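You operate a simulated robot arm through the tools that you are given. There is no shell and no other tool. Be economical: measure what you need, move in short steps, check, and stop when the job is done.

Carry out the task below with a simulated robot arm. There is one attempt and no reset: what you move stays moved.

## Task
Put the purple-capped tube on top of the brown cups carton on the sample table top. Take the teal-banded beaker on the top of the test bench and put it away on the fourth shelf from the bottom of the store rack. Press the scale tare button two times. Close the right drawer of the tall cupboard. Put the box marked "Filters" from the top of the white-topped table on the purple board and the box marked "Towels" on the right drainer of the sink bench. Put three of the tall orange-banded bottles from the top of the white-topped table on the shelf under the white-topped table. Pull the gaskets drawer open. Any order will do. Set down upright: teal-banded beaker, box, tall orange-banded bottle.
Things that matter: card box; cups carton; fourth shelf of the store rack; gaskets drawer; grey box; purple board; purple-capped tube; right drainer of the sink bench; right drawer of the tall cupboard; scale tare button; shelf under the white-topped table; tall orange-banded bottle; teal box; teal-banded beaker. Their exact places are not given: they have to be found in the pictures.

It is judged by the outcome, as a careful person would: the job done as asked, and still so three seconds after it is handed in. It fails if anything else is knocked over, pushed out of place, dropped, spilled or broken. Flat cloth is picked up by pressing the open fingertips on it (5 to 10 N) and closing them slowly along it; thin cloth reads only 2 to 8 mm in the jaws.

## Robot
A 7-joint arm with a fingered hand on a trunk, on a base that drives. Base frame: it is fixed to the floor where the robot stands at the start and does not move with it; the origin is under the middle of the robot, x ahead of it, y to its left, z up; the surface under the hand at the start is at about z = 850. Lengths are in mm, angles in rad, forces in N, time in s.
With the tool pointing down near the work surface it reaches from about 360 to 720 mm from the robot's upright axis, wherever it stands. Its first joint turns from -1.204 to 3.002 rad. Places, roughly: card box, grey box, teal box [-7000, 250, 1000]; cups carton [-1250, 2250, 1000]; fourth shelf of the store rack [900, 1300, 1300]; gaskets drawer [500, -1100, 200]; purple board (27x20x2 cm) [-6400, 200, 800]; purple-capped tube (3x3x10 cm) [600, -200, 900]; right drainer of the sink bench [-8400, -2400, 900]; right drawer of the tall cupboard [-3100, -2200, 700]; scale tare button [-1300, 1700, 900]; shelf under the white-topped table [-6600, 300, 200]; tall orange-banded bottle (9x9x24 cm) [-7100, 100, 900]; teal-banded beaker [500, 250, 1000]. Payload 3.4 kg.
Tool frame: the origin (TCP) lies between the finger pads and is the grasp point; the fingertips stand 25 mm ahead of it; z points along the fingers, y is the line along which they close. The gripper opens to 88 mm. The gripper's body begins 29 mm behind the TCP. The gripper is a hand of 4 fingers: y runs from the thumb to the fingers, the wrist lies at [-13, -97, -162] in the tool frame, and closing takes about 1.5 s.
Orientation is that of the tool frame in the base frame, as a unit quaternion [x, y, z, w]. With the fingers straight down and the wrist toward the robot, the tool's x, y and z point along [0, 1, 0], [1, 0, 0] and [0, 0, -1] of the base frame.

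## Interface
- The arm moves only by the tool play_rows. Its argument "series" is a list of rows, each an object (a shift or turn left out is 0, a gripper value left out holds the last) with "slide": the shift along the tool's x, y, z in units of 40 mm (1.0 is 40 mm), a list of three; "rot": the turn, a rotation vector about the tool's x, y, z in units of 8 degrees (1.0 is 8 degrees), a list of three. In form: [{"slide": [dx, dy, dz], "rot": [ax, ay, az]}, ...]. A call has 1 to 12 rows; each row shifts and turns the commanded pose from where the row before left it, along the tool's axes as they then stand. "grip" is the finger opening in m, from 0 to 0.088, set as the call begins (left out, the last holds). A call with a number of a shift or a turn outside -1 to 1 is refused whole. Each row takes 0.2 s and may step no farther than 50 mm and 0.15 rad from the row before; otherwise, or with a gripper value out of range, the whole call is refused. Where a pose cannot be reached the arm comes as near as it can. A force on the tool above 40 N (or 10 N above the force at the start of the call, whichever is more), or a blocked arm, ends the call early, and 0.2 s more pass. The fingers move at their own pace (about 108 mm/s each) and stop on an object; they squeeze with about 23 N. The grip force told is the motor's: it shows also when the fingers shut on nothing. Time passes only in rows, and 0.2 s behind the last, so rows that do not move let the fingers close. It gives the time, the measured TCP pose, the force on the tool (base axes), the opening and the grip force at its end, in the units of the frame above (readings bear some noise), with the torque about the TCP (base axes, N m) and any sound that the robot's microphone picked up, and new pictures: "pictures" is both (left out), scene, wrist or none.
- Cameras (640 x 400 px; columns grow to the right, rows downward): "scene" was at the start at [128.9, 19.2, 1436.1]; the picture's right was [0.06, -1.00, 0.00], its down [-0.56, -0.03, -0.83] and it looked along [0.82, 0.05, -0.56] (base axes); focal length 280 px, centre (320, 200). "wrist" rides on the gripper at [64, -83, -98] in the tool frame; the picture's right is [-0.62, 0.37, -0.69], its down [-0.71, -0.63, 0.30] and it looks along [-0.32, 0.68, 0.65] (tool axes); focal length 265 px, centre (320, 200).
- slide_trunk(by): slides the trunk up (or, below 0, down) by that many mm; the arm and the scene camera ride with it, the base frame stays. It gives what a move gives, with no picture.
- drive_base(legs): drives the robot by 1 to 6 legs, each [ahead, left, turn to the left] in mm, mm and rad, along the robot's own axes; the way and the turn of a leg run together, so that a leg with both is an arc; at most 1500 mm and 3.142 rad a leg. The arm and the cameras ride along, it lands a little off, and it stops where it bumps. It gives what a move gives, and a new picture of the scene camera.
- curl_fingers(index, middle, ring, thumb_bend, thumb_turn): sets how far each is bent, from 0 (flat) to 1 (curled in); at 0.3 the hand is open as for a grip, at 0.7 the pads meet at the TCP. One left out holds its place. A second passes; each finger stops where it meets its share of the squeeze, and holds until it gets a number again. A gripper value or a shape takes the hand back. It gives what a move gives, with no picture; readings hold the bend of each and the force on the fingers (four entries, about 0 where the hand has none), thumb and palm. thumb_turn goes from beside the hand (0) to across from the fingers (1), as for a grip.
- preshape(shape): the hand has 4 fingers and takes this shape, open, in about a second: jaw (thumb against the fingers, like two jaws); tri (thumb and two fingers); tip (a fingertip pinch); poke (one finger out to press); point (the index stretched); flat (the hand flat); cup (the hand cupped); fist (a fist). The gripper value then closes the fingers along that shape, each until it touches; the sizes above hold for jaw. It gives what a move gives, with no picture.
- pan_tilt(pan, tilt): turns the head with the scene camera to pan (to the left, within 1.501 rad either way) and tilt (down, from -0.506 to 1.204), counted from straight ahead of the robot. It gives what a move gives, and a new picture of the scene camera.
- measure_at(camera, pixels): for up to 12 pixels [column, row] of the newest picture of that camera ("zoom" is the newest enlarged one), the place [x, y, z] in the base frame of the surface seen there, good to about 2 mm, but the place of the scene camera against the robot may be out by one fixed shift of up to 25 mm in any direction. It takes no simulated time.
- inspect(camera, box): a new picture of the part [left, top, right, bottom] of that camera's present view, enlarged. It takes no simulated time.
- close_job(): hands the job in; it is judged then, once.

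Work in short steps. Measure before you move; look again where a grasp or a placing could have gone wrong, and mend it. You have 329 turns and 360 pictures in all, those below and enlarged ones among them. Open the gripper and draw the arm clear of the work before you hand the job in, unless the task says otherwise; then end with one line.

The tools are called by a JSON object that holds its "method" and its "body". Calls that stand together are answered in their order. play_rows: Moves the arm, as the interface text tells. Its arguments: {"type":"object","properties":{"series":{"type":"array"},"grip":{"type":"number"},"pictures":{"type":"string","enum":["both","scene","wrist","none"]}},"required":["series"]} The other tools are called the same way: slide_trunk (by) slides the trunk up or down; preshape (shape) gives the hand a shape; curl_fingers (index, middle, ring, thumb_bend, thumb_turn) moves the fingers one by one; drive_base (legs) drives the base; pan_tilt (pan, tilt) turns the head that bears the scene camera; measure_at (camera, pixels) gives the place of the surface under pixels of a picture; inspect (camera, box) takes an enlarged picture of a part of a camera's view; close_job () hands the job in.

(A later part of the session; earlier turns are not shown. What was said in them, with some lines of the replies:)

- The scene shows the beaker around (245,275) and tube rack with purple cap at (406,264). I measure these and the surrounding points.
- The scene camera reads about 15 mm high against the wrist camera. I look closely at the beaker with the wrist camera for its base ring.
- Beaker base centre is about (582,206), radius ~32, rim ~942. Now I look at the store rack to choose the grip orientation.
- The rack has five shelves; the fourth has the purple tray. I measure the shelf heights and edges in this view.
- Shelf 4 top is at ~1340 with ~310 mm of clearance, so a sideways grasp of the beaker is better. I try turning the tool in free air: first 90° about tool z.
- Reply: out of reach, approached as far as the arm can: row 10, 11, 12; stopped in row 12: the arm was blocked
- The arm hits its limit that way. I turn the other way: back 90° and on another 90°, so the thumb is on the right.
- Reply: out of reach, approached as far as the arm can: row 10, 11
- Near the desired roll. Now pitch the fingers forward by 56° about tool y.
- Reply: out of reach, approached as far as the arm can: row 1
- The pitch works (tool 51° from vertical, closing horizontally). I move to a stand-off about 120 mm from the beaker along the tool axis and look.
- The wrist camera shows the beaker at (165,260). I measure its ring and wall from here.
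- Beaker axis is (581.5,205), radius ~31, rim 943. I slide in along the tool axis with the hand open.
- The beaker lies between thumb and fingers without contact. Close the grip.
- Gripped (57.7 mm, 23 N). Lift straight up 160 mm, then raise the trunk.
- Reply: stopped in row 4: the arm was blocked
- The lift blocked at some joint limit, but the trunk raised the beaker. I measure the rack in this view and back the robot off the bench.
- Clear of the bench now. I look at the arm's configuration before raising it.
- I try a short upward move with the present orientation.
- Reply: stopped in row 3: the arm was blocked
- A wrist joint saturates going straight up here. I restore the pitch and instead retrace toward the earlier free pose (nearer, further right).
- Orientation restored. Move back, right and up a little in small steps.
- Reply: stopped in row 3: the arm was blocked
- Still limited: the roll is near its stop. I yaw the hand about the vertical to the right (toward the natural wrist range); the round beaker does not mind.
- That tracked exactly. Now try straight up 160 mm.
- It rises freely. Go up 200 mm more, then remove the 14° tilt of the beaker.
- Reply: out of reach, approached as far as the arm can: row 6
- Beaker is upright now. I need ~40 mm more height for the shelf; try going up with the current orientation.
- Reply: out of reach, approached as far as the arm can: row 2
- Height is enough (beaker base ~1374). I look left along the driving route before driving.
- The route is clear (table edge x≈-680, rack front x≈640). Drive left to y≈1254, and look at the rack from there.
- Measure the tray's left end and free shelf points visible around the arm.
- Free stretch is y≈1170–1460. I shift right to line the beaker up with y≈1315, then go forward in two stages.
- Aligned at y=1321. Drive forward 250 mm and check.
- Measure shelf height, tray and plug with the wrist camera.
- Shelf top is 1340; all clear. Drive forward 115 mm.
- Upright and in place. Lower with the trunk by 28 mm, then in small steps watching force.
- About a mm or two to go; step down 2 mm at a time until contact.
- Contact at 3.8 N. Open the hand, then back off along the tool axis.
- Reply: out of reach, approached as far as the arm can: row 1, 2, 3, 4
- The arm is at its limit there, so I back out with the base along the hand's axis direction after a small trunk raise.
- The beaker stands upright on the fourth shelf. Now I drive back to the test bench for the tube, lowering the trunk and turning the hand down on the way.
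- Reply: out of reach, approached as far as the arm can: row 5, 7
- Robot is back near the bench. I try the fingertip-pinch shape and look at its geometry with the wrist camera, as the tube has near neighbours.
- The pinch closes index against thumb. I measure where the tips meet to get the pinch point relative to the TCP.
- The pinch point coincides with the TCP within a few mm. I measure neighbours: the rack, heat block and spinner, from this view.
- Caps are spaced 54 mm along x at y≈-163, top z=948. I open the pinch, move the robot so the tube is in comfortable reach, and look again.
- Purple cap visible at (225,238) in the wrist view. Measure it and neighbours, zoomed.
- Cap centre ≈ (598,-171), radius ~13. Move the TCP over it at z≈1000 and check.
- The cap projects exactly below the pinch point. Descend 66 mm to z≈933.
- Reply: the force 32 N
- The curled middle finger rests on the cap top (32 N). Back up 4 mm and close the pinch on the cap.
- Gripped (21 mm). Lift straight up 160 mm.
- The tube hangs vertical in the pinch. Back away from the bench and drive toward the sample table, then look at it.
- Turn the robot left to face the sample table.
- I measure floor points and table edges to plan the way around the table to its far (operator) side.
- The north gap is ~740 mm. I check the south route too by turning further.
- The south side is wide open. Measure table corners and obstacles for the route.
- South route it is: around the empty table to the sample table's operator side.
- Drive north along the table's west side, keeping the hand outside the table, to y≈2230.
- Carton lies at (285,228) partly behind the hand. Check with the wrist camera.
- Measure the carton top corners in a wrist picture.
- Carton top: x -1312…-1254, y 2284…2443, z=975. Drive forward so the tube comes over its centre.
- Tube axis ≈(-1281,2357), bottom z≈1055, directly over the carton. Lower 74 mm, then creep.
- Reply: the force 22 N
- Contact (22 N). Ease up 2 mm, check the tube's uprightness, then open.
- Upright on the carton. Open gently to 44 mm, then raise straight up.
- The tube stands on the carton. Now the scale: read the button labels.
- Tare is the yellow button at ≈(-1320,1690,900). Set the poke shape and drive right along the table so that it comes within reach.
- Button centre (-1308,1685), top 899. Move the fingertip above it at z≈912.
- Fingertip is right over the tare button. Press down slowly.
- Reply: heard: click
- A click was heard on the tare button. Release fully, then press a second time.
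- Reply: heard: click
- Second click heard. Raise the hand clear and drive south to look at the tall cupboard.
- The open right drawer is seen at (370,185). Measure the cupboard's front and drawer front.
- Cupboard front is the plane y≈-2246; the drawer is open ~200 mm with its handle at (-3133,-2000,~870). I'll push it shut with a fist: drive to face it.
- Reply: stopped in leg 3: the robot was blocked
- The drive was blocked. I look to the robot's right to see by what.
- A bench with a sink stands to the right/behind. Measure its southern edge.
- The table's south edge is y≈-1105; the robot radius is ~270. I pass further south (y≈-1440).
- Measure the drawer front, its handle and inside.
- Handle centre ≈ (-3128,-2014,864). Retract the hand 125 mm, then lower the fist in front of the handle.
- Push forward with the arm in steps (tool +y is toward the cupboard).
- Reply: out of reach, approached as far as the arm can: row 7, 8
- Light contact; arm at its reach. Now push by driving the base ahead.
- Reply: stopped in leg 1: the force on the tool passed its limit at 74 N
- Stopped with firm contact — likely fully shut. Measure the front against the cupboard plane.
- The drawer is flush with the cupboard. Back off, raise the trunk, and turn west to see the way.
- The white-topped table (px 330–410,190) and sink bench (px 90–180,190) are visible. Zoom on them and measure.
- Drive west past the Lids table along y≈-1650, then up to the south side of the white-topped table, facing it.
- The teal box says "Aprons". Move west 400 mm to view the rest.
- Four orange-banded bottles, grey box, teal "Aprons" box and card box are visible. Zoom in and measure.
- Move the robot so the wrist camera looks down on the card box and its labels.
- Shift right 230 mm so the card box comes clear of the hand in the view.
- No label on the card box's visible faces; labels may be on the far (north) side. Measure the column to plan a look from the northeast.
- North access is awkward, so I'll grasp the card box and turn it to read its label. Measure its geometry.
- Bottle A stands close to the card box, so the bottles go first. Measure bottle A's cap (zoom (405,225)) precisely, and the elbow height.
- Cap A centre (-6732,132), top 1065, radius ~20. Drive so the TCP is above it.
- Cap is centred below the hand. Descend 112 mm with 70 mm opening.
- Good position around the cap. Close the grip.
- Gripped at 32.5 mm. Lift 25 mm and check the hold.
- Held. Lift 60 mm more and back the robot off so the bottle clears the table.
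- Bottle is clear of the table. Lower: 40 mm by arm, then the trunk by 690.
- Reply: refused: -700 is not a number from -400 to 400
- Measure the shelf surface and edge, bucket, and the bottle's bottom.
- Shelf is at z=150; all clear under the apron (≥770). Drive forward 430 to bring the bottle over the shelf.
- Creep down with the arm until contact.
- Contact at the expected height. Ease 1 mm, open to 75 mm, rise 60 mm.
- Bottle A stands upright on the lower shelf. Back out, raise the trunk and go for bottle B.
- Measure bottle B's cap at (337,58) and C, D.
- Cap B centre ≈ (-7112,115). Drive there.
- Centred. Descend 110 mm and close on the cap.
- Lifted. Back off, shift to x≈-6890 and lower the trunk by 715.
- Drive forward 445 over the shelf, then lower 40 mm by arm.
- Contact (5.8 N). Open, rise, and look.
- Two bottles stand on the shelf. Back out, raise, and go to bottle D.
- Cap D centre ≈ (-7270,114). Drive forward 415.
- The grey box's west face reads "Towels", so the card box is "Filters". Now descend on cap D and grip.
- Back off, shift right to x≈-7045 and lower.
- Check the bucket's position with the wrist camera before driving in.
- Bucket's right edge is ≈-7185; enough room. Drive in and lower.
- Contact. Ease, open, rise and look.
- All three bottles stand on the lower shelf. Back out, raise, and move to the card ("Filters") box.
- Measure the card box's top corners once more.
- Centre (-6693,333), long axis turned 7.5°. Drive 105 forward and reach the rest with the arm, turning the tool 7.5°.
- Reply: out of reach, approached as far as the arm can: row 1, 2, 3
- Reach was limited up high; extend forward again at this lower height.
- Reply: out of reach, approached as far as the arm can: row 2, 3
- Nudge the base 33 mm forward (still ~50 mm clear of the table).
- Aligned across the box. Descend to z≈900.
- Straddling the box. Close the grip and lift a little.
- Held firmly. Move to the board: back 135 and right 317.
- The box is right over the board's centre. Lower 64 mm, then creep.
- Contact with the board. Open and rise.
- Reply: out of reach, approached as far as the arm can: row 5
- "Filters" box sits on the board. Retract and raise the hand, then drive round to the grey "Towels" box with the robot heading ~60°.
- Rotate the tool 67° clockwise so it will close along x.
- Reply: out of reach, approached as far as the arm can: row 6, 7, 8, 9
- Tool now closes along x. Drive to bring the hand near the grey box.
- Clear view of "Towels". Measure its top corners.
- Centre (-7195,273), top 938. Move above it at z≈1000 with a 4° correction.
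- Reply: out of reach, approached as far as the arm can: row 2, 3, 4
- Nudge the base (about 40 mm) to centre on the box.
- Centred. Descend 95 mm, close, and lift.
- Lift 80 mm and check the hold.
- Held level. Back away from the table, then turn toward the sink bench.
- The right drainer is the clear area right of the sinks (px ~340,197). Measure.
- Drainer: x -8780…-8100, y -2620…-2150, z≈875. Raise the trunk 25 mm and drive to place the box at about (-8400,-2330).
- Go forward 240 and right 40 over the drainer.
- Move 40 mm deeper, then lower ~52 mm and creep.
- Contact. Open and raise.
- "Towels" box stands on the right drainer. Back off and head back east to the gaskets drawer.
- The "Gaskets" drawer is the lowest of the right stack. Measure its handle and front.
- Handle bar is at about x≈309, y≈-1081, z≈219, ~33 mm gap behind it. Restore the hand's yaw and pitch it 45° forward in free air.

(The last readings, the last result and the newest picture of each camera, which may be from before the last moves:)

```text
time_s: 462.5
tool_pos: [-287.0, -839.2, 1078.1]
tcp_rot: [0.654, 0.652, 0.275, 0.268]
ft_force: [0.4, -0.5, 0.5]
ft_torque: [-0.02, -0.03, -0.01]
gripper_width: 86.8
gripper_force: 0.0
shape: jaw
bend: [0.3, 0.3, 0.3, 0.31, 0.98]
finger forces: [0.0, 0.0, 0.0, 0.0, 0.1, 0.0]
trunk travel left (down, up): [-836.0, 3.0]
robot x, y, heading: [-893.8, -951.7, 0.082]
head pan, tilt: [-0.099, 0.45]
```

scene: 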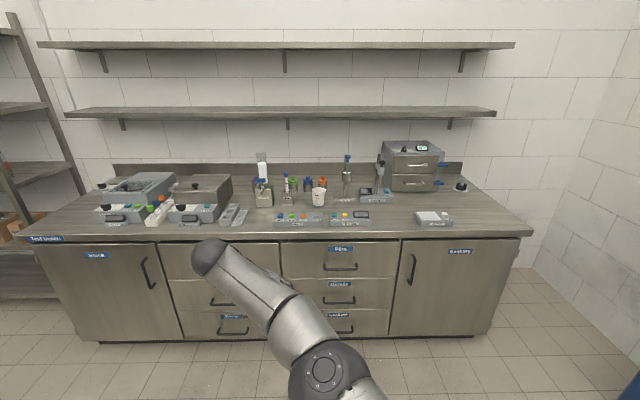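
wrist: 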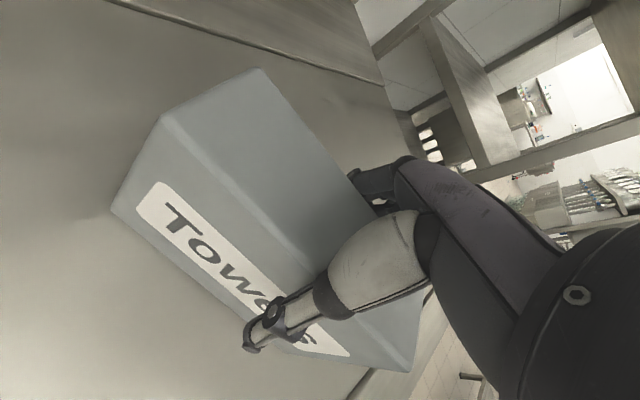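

Pitched fine. Drive to a stand-off in front of the drawer and lower the trunk.

{"method": "drive_base", "body": {"legs": [[445, -280, 0]]}}

{"method": "slide_trunk", "body": {"by": -400}}

{"method": "slide_trunk", "body": {"by": -400}}

{"method": "inspect", "body": {"camera": "wrist", "box": [0, 0, 640, 400]}}

{"method": "pan_tilt", "body": {"pan": 0.1, "tilt": 0.6}}

```text
time_s: 465.5
tool_pos: [166.8, -1089.1, 1078.3]
tcp_rot: [0.657, 0.65, 0.272, 0.267]
ft_force: [-0.1, 0.4, 0.0]
ft_torque: [0.0, -0.01, 0.0]
gripper_width: 86.7
gripper_force: 0.0
shape: jaw
bend: [0.3, 0.3, 0.3, 0.31, 0.98]
finger forces: [0.0, 0.0, 0.0, 0.1, 0.0, 0.0]
trunk travel left (down, up): [-836.0, 3.0]
robot x, y, heading: [-444.4, -1198.7, 0.077]
head pan, tilt: [-0.099, 0.45]
```

scene: 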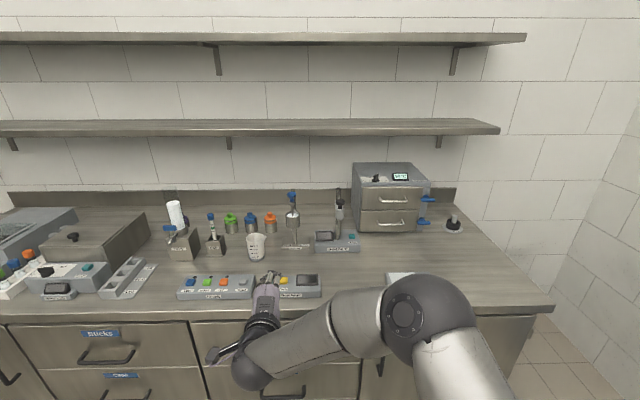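

```text
time_s: 469.4
tool_pos: [167.2, -1088.7, 677.6]
tcp_rot: [0.657, 0.65, 0.273, 0.267]
ft_force: [0.1, 0.0, 0.1]
ft_torque: [0.02, -0.01, 0.01]
gripper_width: 86.7
gripper_force: 0.0
shape: jaw
bend: [0.3, 0.3, 0.3, 0.31, 0.98]
finger forces: [0.1, 0.0, 0.0, 0.0, 0.0, 0.1]
trunk travel left (down, up): [-436.0, 403.0]
robot x, y, heading: [-442.6, -1197.8, 0.081]
head pan, tilt: [-0.099, 0.45]
```

```text
time_s: 473.2
tool_pos: [167.2, -1088.8, 276.9]
tcp_rot: [0.656, 0.65, 0.273, 0.267]
ft_force: [0.0, 0.2, 0.7]
ft_torque: [0.01, -0.02, 0.0]
gripper_width: 87.1
gripper_force: 0.1
shape: jaw
bend: [0.3, 0.3, 0.3, 0.31, 0.98]
finger forces: [0.0, 0.0, 0.1, 0.0, 0.0, 0.0]
trunk travel left (down, up): [-36.0, 804.0]
robot x, y, heading: [-442.4, -1196.9, 0.078]
head pan, tilt: [-0.099, 0.45]
```

```text
1.00 times, centred on (320, 200) of wrist (not enlarged: the box is as wide or as high as the picture)
```

zoom: 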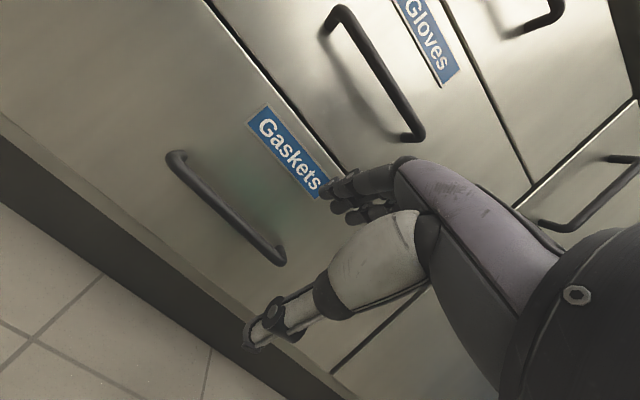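

```text
time_s: 473.9
tool_pos: [167.4, -1088.4, 277.8]
tcp_rot: [0.656, 0.651, 0.273, 0.267]
ft_force: [0.1, 0.3, -0.7]
ft_torque: [0.0, -0.01, -0.01]
gripper_width: 86.8
gripper_force: 0.0
shape: jaw
bend: [0.3, 0.3, 0.3, 0.31, 0.98]
finger forces: [0.0, 0.0, 0.0, 0.0, 0.1, 0.1]
trunk travel left (down, up): [-36.0, 804.0]
robot x, y, heading: [-443.6, -1197.9, 0.076]
head pan, tilt: [0.099, 0.6]
```

scene: 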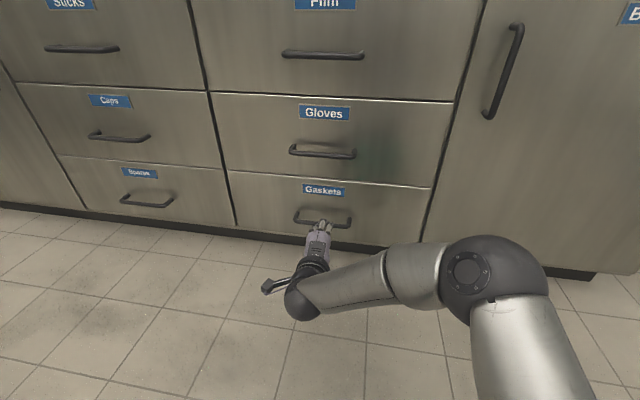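

The Gaskets handle is visible in the wrist view, (175,155)–(280,260). Measure it.

{"method": "measure_at", "body": {"camera": "zoom", "pixels": [[182, 163], [205, 190], [225, 210], [250, 235], [275, 258], [280, 262], [220, 240], [260, 200], [168, 155], [285, 135]]}}

```text
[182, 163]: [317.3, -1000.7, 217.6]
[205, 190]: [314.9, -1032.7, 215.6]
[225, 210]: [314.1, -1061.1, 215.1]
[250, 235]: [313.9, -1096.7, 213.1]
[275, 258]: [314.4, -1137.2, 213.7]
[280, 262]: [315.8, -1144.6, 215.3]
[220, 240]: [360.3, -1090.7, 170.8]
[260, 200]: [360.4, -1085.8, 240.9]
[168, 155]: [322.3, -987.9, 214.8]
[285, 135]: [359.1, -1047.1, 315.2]
```

Bar centre ≈ (319, -1068, 215); drawer front at x=360. Pre-position along the tool axis with 42 mm opening.

{"method": "play_rows", "body": {"series": [{"slide": [0.27, 0.8, 0.3]}, {"slide": [0.27, 0.8, 0.3]}, {"slide": [0, 0, 0.4]}, {}], "grip": 0.044, "pictures": "wrist"}}

```text
time_s: 474.9
tool_pos: [241.7, -1067.3, 294.8]
tcp_rot: [0.657, 0.65, 0.273, 0.268]
ft_force: [0.3, 0.2, 0.5]
ft_torque: [-0.03, 0.04, -0.01]
gripper_width: 44.2
gripper_force: 0.1
shape: jaw
bend: [0.74, 0.44, 0.41, 0.69, 1.0]
finger forces: [0.0, 0.0, 0.0, 0.0, 0.0, 0.0]
trunk travel left (down, up): [-36.0, 804.0]
robot x, y, heading: [-440.0, -1199.2, 0.08]
head pan, tilt: [0.099, 0.6]
```

wrist: 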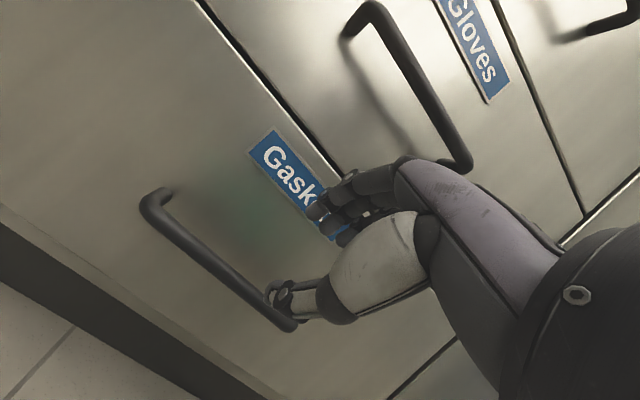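

The bar lies on the tool axis. Advance 96 mm along the tool axis.

{"method": "play_rows", "body": {"series": [{"slide": [0, 0, 0.7]}, {"slide": [0, 0, 0.7]}, {"slide": [0, 0, 0.5]}, {"slide": [0, 0, 0.3]}, {"slide": [0, 0, 0.2]}], "pictures": "wrist"}}

```text
time_s: 476.1
tool_pos: [309.0, -1069.6, 226.5]
tcp_rot: [0.657, 0.651, 0.272, 0.267]
ft_force: [0.6, 0.0, 0.0]
ft_torque: [-0.03, 0.01, -0.01]
gripper_width: 44.4
gripper_force: 0.0
shape: jaw
bend: [0.74, 0.44, 0.41, 0.69, 1.0]
finger forces: [0.0, 0.0, 0.0, 0.1, 0.0, 0.0]
trunk travel left (down, up): [-36.0, 804.0]
robot x, y, heading: [-442.7, -1202.1, 0.081]
head pan, tilt: [0.099, 0.6]
```

wrist: 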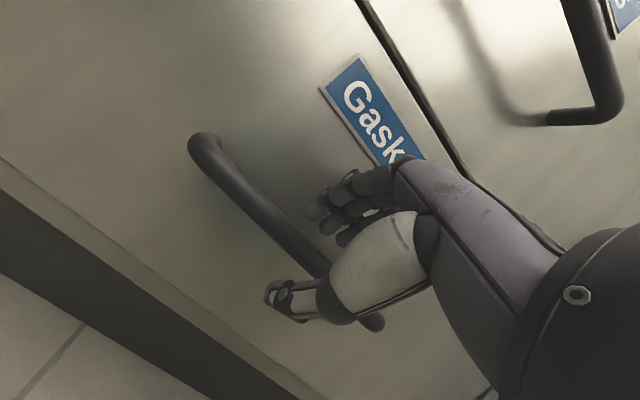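

The bar is between thumb and fingers with no contact. Close the grip.

{"method": "play_rows", "body": {"series": [{}, {}, {}, {}, {}, {}, {}], "grip": 0.0, "pictures": "wrist"}}

```text
time_s: 477.7
tool_pos: [307.4, -1067.4, 225.0]
tcp_rot: [0.656, 0.651, 0.273, 0.267]
ft_force: [0.9, 0.0, -0.5]
ft_torque: [-0.06, -0.04, 0.01]
gripper_width: 8.5
gripper_force: 23.0
shape: jaw
bend: [0.72, 0.63, 0.62, 0.73, 1.0]
finger forces: [11.5, 6.3, 2.7, 0.1, 20.7, 0.0]
trunk travel left (down, up): [-36.0, 804.0]
robot x, y, heading: [-440.6, -1201.9, 0.075]
head pan, tilt: [0.099, 0.6]
```

wrist: 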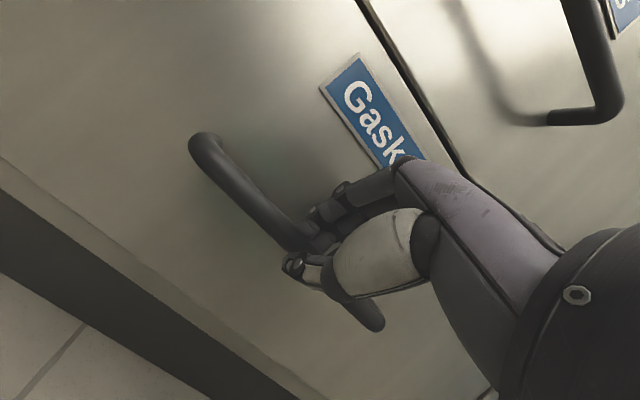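

Bar gripped. Pull by driving back along -x, 120 mm first.

{"method": "drive_base", "body": {"legs": [[-120, 9, 0]]}}

```text
time_s: 479.0
tool_pos: [187.5, -1068.2, 226.2]
tcp_rot: [0.657, 0.65, 0.272, 0.268]
ft_force: [-2.9, 3.4, -0.2]
ft_torque: [-0.05, 0.01, 0.07]
gripper_width: 9.1
gripper_force: 22.8
shape: jaw
bend: [0.72, 0.63, 0.62, 0.73, 1.0]
finger forces: [11.7, 6.7, 3.0, 0.1, 23.6, 0.0]
trunk travel left (down, up): [-36.0, 804.0]
robot x, y, heading: [-559.0, -1194.7, 0.074]
head pan, tilt: [0.099, 0.6]
```

scene: 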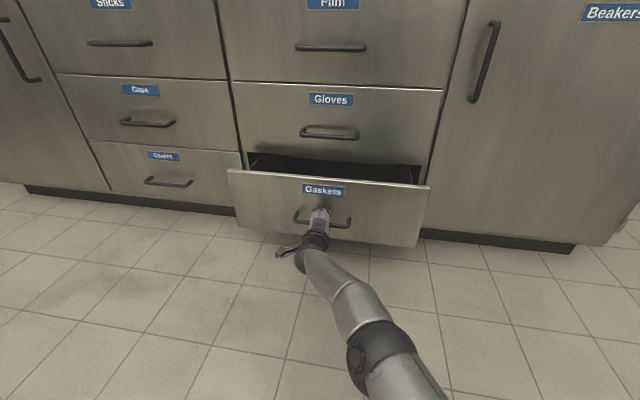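

The drawer is opening smoothly. Pull another 140 mm.

{"method": "drive_base", "body": {"legs": [[-140, 10, 0]]}}

```text
time_s: 480.3
tool_pos: [47.3, -1067.1, 225.8]
tcp_rot: [0.657, 0.65, 0.272, 0.268]
ft_force: [-1.6, -1.1, 0.8]
ft_torque: [-0.09, 0.03, 0.01]
gripper_width: 8.8
gripper_force: 23.1
shape: jaw
bend: [0.72, 0.63, 0.62, 0.73, 1.0]
finger forces: [12.0, 6.7, 3.2, 0.1, 23.3, 0.1]
trunk travel left (down, up): [-36.0, 804.0]
robot x, y, heading: [-705.9, -1200.8, 0.076]
head pan, tilt: [0.099, 0.6]
```

scene: 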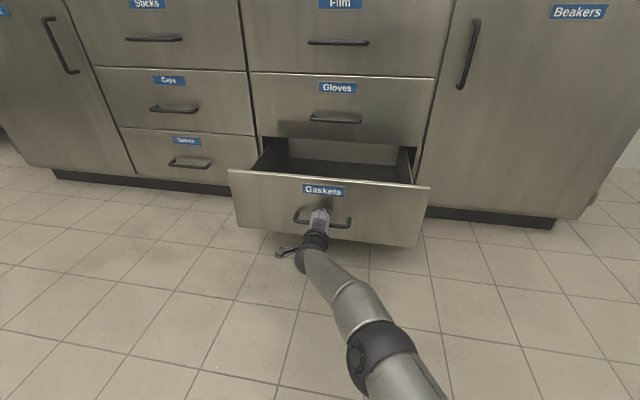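

Open ~260 mm. Pull on a bit further, gently, toward full travel.

{"method": "drive_base", "body": {"legs": [[-60, 4, 0]]}}

```text
time_s: 481.3
tool_pos: [-13.2, -1067.8, 225.0]
tcp_rot: [0.656, 0.651, 0.273, 0.268]
ft_force: [-2.3, 1.8, 0.6]
ft_torque: [-0.06, 0.0, 0.04]
gripper_width: 8.9
gripper_force: 23.4
shape: jaw
bend: [0.72, 0.63, 0.62, 0.73, 1.0]
finger forces: [12.1, 6.9, 3.4, 0.1, 23.5, 0.0]
trunk travel left (down, up): [-36.0, 804.0]
robot x, y, heading: [-761.6, -1201.6, 0.078]
head pan, tilt: [0.099, 0.6]
```

scene: 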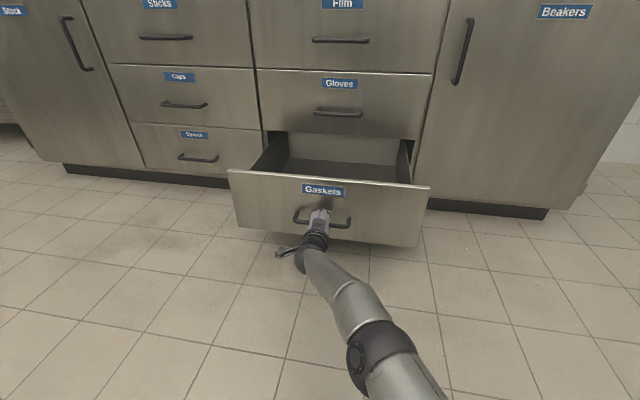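

{"method": "drive_base", "body": {"legs": [[-50, 4, 0]]}}

```text
time_s: 482.2
tool_pos: [-64.5, -1067.1, 226.2]
tcp_rot: [0.656, 0.651, 0.272, 0.267]
ft_force: [-1.8, -1.1, 1.1]
ft_torque: [-0.11, 0.02, 0.0]
gripper_width: 8.7
gripper_force: 23.5
shape: jaw
bend: [0.72, 0.63, 0.62, 0.73, 1.0]
finger forces: [12.3, 6.9, 3.2, 0.0, 23.5, 0.0]
trunk travel left (down, up): [-36.0, 804.0]
robot x, y, heading: [-813.7, -1202.7, 0.076]
head pan, tilt: [0.099, 0.6]
```

scene: 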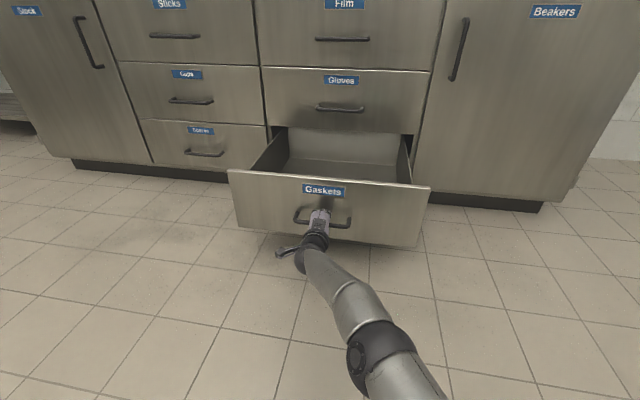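

Open ~370 mm, enough. Release and withdraw along the tool axis.

{"method": "play_rows", "body": {"series": [{}, {}, {}, {}], "grip": 0.046, "pictures": "none"}}

{"method": "play_rows", "body": {"series": [{"slide": [0, 0, -0.5]}, {"slide": [0, 0, -0.8]}, {"slide": [0, 0, -0.8]}, {"slide": [0, 0, -0.8]}], "pictures": "both"}}

```text
time_s: 483.2
tool_pos: [-63.4, -1069.3, 225.6]
tcp_rot: [0.657, 0.651, 0.271, 0.267]
ft_force: [0.0, 0.1, -0.7]
ft_torque: [0.0, 0.01, -0.02]
gripper_width: 45.9
gripper_force: 0.0
shape: jaw
bend: [0.74, 0.44, 0.4, 0.69, 1.0]
finger forces: [0.0, 0.0, 0.1, 0.0, 0.1, 0.1]
trunk travel left (down, up): [-36.0, 804.0]
robot x, y, heading: [-810.1, -1197.4, 0.08]
head pan, tilt: [0.099, 0.6]
```

```text
time_s: 484.2
tool_pos: [-144.1, -1069.5, 308.1]
tcp_rot: [0.657, 0.651, 0.272, 0.267]
ft_force: [0.7, -0.7, 0.1]
ft_torque: [-0.02, -0.02, 0.0]
gripper_width: 45.5
gripper_force: 0.1
shape: jaw
bend: [0.74, 0.44, 0.4, 0.69, 1.0]
finger forces: [0.0, 0.0, 0.1, 0.0, 0.0, 0.0]
trunk travel left (down, up): [-36.0, 804.0]
robot x, y, heading: [-815.8, -1201.7, 0.074]
head pan, tilt: [0.099, 0.6]
```

scene: 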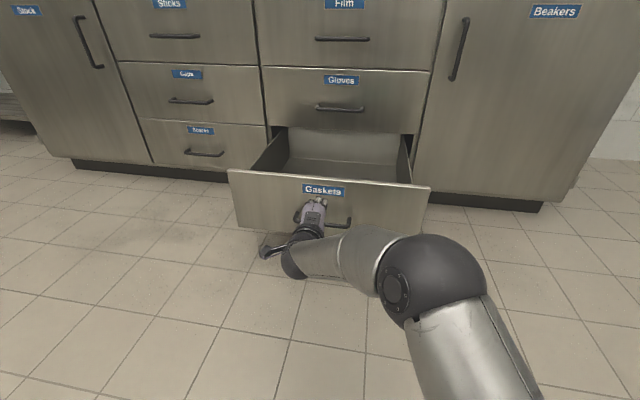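
wrist: 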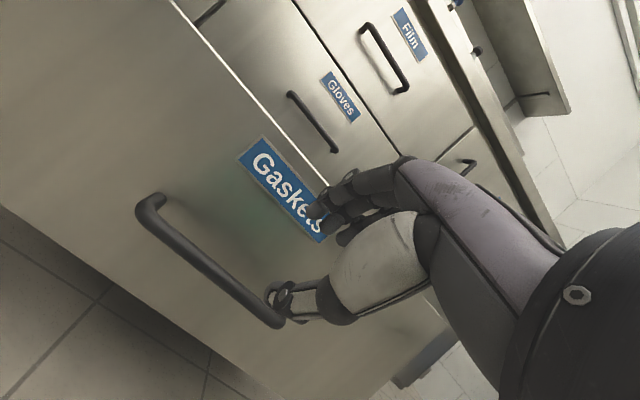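

Withdrawn, drawer stays open. Back off, raise the trunk, and glance at the tube and the cupboard drawer for a last check.

{"method": "drive_base", "body": {"legs": [[-350, 0, 0]]}}

{"method": "slide_trunk", "body": {"by": 400}}

{"method": "slide_trunk", "body": {"by": 390}}

{"method": "pan_tilt", "body": {"pan": 1.45, "tilt": 0.2}}

{"method": "inspect", "body": {"camera": "scene", "box": [240, 100, 480, 260]}}

```text
time_s: 486.5
tool_pos: [-497.7, -1094.8, 306.4]
tcp_rot: [0.656, 0.651, 0.272, 0.267]
ft_force: [-0.3, -1.6, -0.5]
ft_torque: [0.02, 0.0, 0.02]
gripper_width: 45.5
gripper_force: 0.0
shape: jaw
bend: [0.74, 0.44, 0.4, 0.69, 1.0]
finger forces: [0.0, 0.0, 0.0, 0.0, 0.0, 0.0]
trunk travel left (down, up): [-36.0, 804.0]
robot x, y, heading: [-1167.0, -1231.3, 0.084]
head pan, tilt: [0.099, 0.6]
```

scene: 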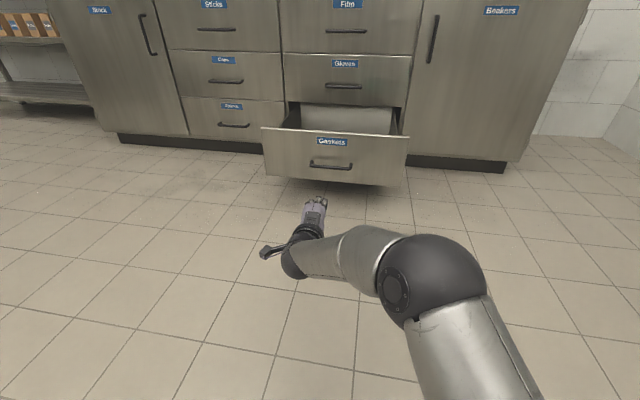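

```text
time_s: 490.3
tool_pos: [-497.1, -1095.4, 707.7]
tcp_rot: [0.656, 0.651, 0.273, 0.267]
ft_force: [0.2, -0.2, 0.0]
ft_torque: [0.02, 0.02, -0.03]
gripper_width: 45.9
gripper_force: 0.0
shape: jaw
bend: [0.74, 0.44, 0.4, 0.69, 1.0]
finger forces: [0.0, 0.1, 0.0, 0.1, 0.0, 0.1]
trunk travel left (down, up): [-436.0, 403.0]
robot x, y, heading: [-1169.3, -1229.3, 0.081]
head pan, tilt: [0.099, 0.6]
```

```text
time_s: 494.1
tool_pos: [-497.5, -1094.6, 1098.3]
tcp_rot: [0.656, 0.652, 0.273, 0.267]
ft_force: [-0.9, 0.8, -0.3]
ft_torque: [-0.02, -0.02, 0.0]
gripper_width: 45.5
gripper_force: 0.0
shape: jaw
bend: [0.74, 0.44, 0.4, 0.69, 1.0]
finger forces: [0.1, 0.0, 0.0, 0.0, 0.0, 0.1]
trunk travel left (down, up): [-826.0, 13.0]
robot x, y, heading: [-1162.8, -1224.8, 0.085]
head pan, tilt: [0.099, 0.6]
```

```text
time_s: 495.6
tool_pos: [-498.2, -1096.4, 1097.4]
tcp_rot: [0.656, 0.652, 0.272, 0.266]
ft_force: [0.2, -0.7, 0.2]
ft_torque: [0.0, 0.0, -0.02]
gripper_width: 45.4
gripper_force: 0.0
shape: jaw
bend: [0.74, 0.44, 0.4, 0.69, 1.0]
finger forces: [0.0, 0.0, 0.0, 0.1, 0.0, 0.1]
trunk travel left (down, up): [-826.0, 13.0]
robot x, y, heading: [-1165.0, -1225.7, 0.078]
head pan, tilt: [1.45, 0.201]
```

scene: 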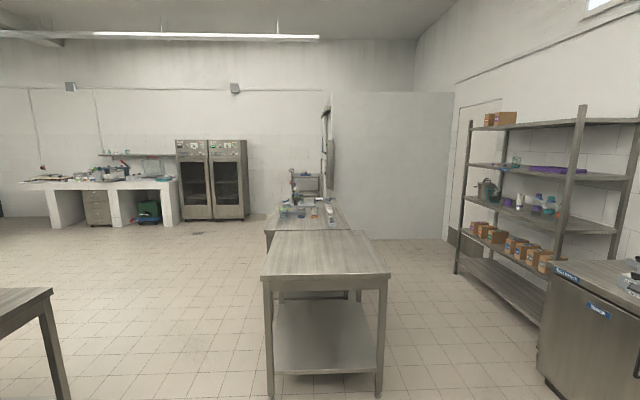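

```text
2.50 times, centred on (360, 180) of scene
```

zoom: 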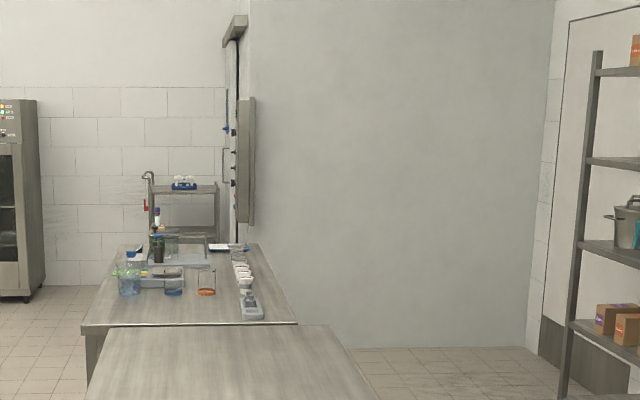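

The tube stands upright on the carton, the beaker on the rack, the drawer open. Open the gripper fully and hand in.

{"method": "play_rows", "body": {"series": [{}, {}, {}], "grip": 0.088, "pictures": "none"}}

{"method": "close_job", "body": {}}

```text
time_s: 496.4
tool_pos: [-497.6, -1095.4, 1097.4]
tcp_rot: [0.656, 0.651, 0.272, 0.267]
ft_force: [0.4, -0.7, 0.2]
ft_torque: [-0.02, -0.05, -0.01]
gripper_width: 87.7
gripper_force: 0.0
shape: jaw
bend: [0.3, 0.3, 0.3, 0.3, 0.98]
finger forces: [0.0, 0.0, 0.0, 0.0, 0.1, 0.0]
trunk travel left (down, up): [-826.0, 13.0]
robot x, y, heading: [-1163.4, -1227.0, 0.082]
head pan, tilt: [1.45, 0.201]
```

```text
The job is handed in.
```

All the tasks are carried out and the job is handed in; while driving, the base bumped the edge of a side table near the tall cupboard, and nothing in view there looked disturbed.
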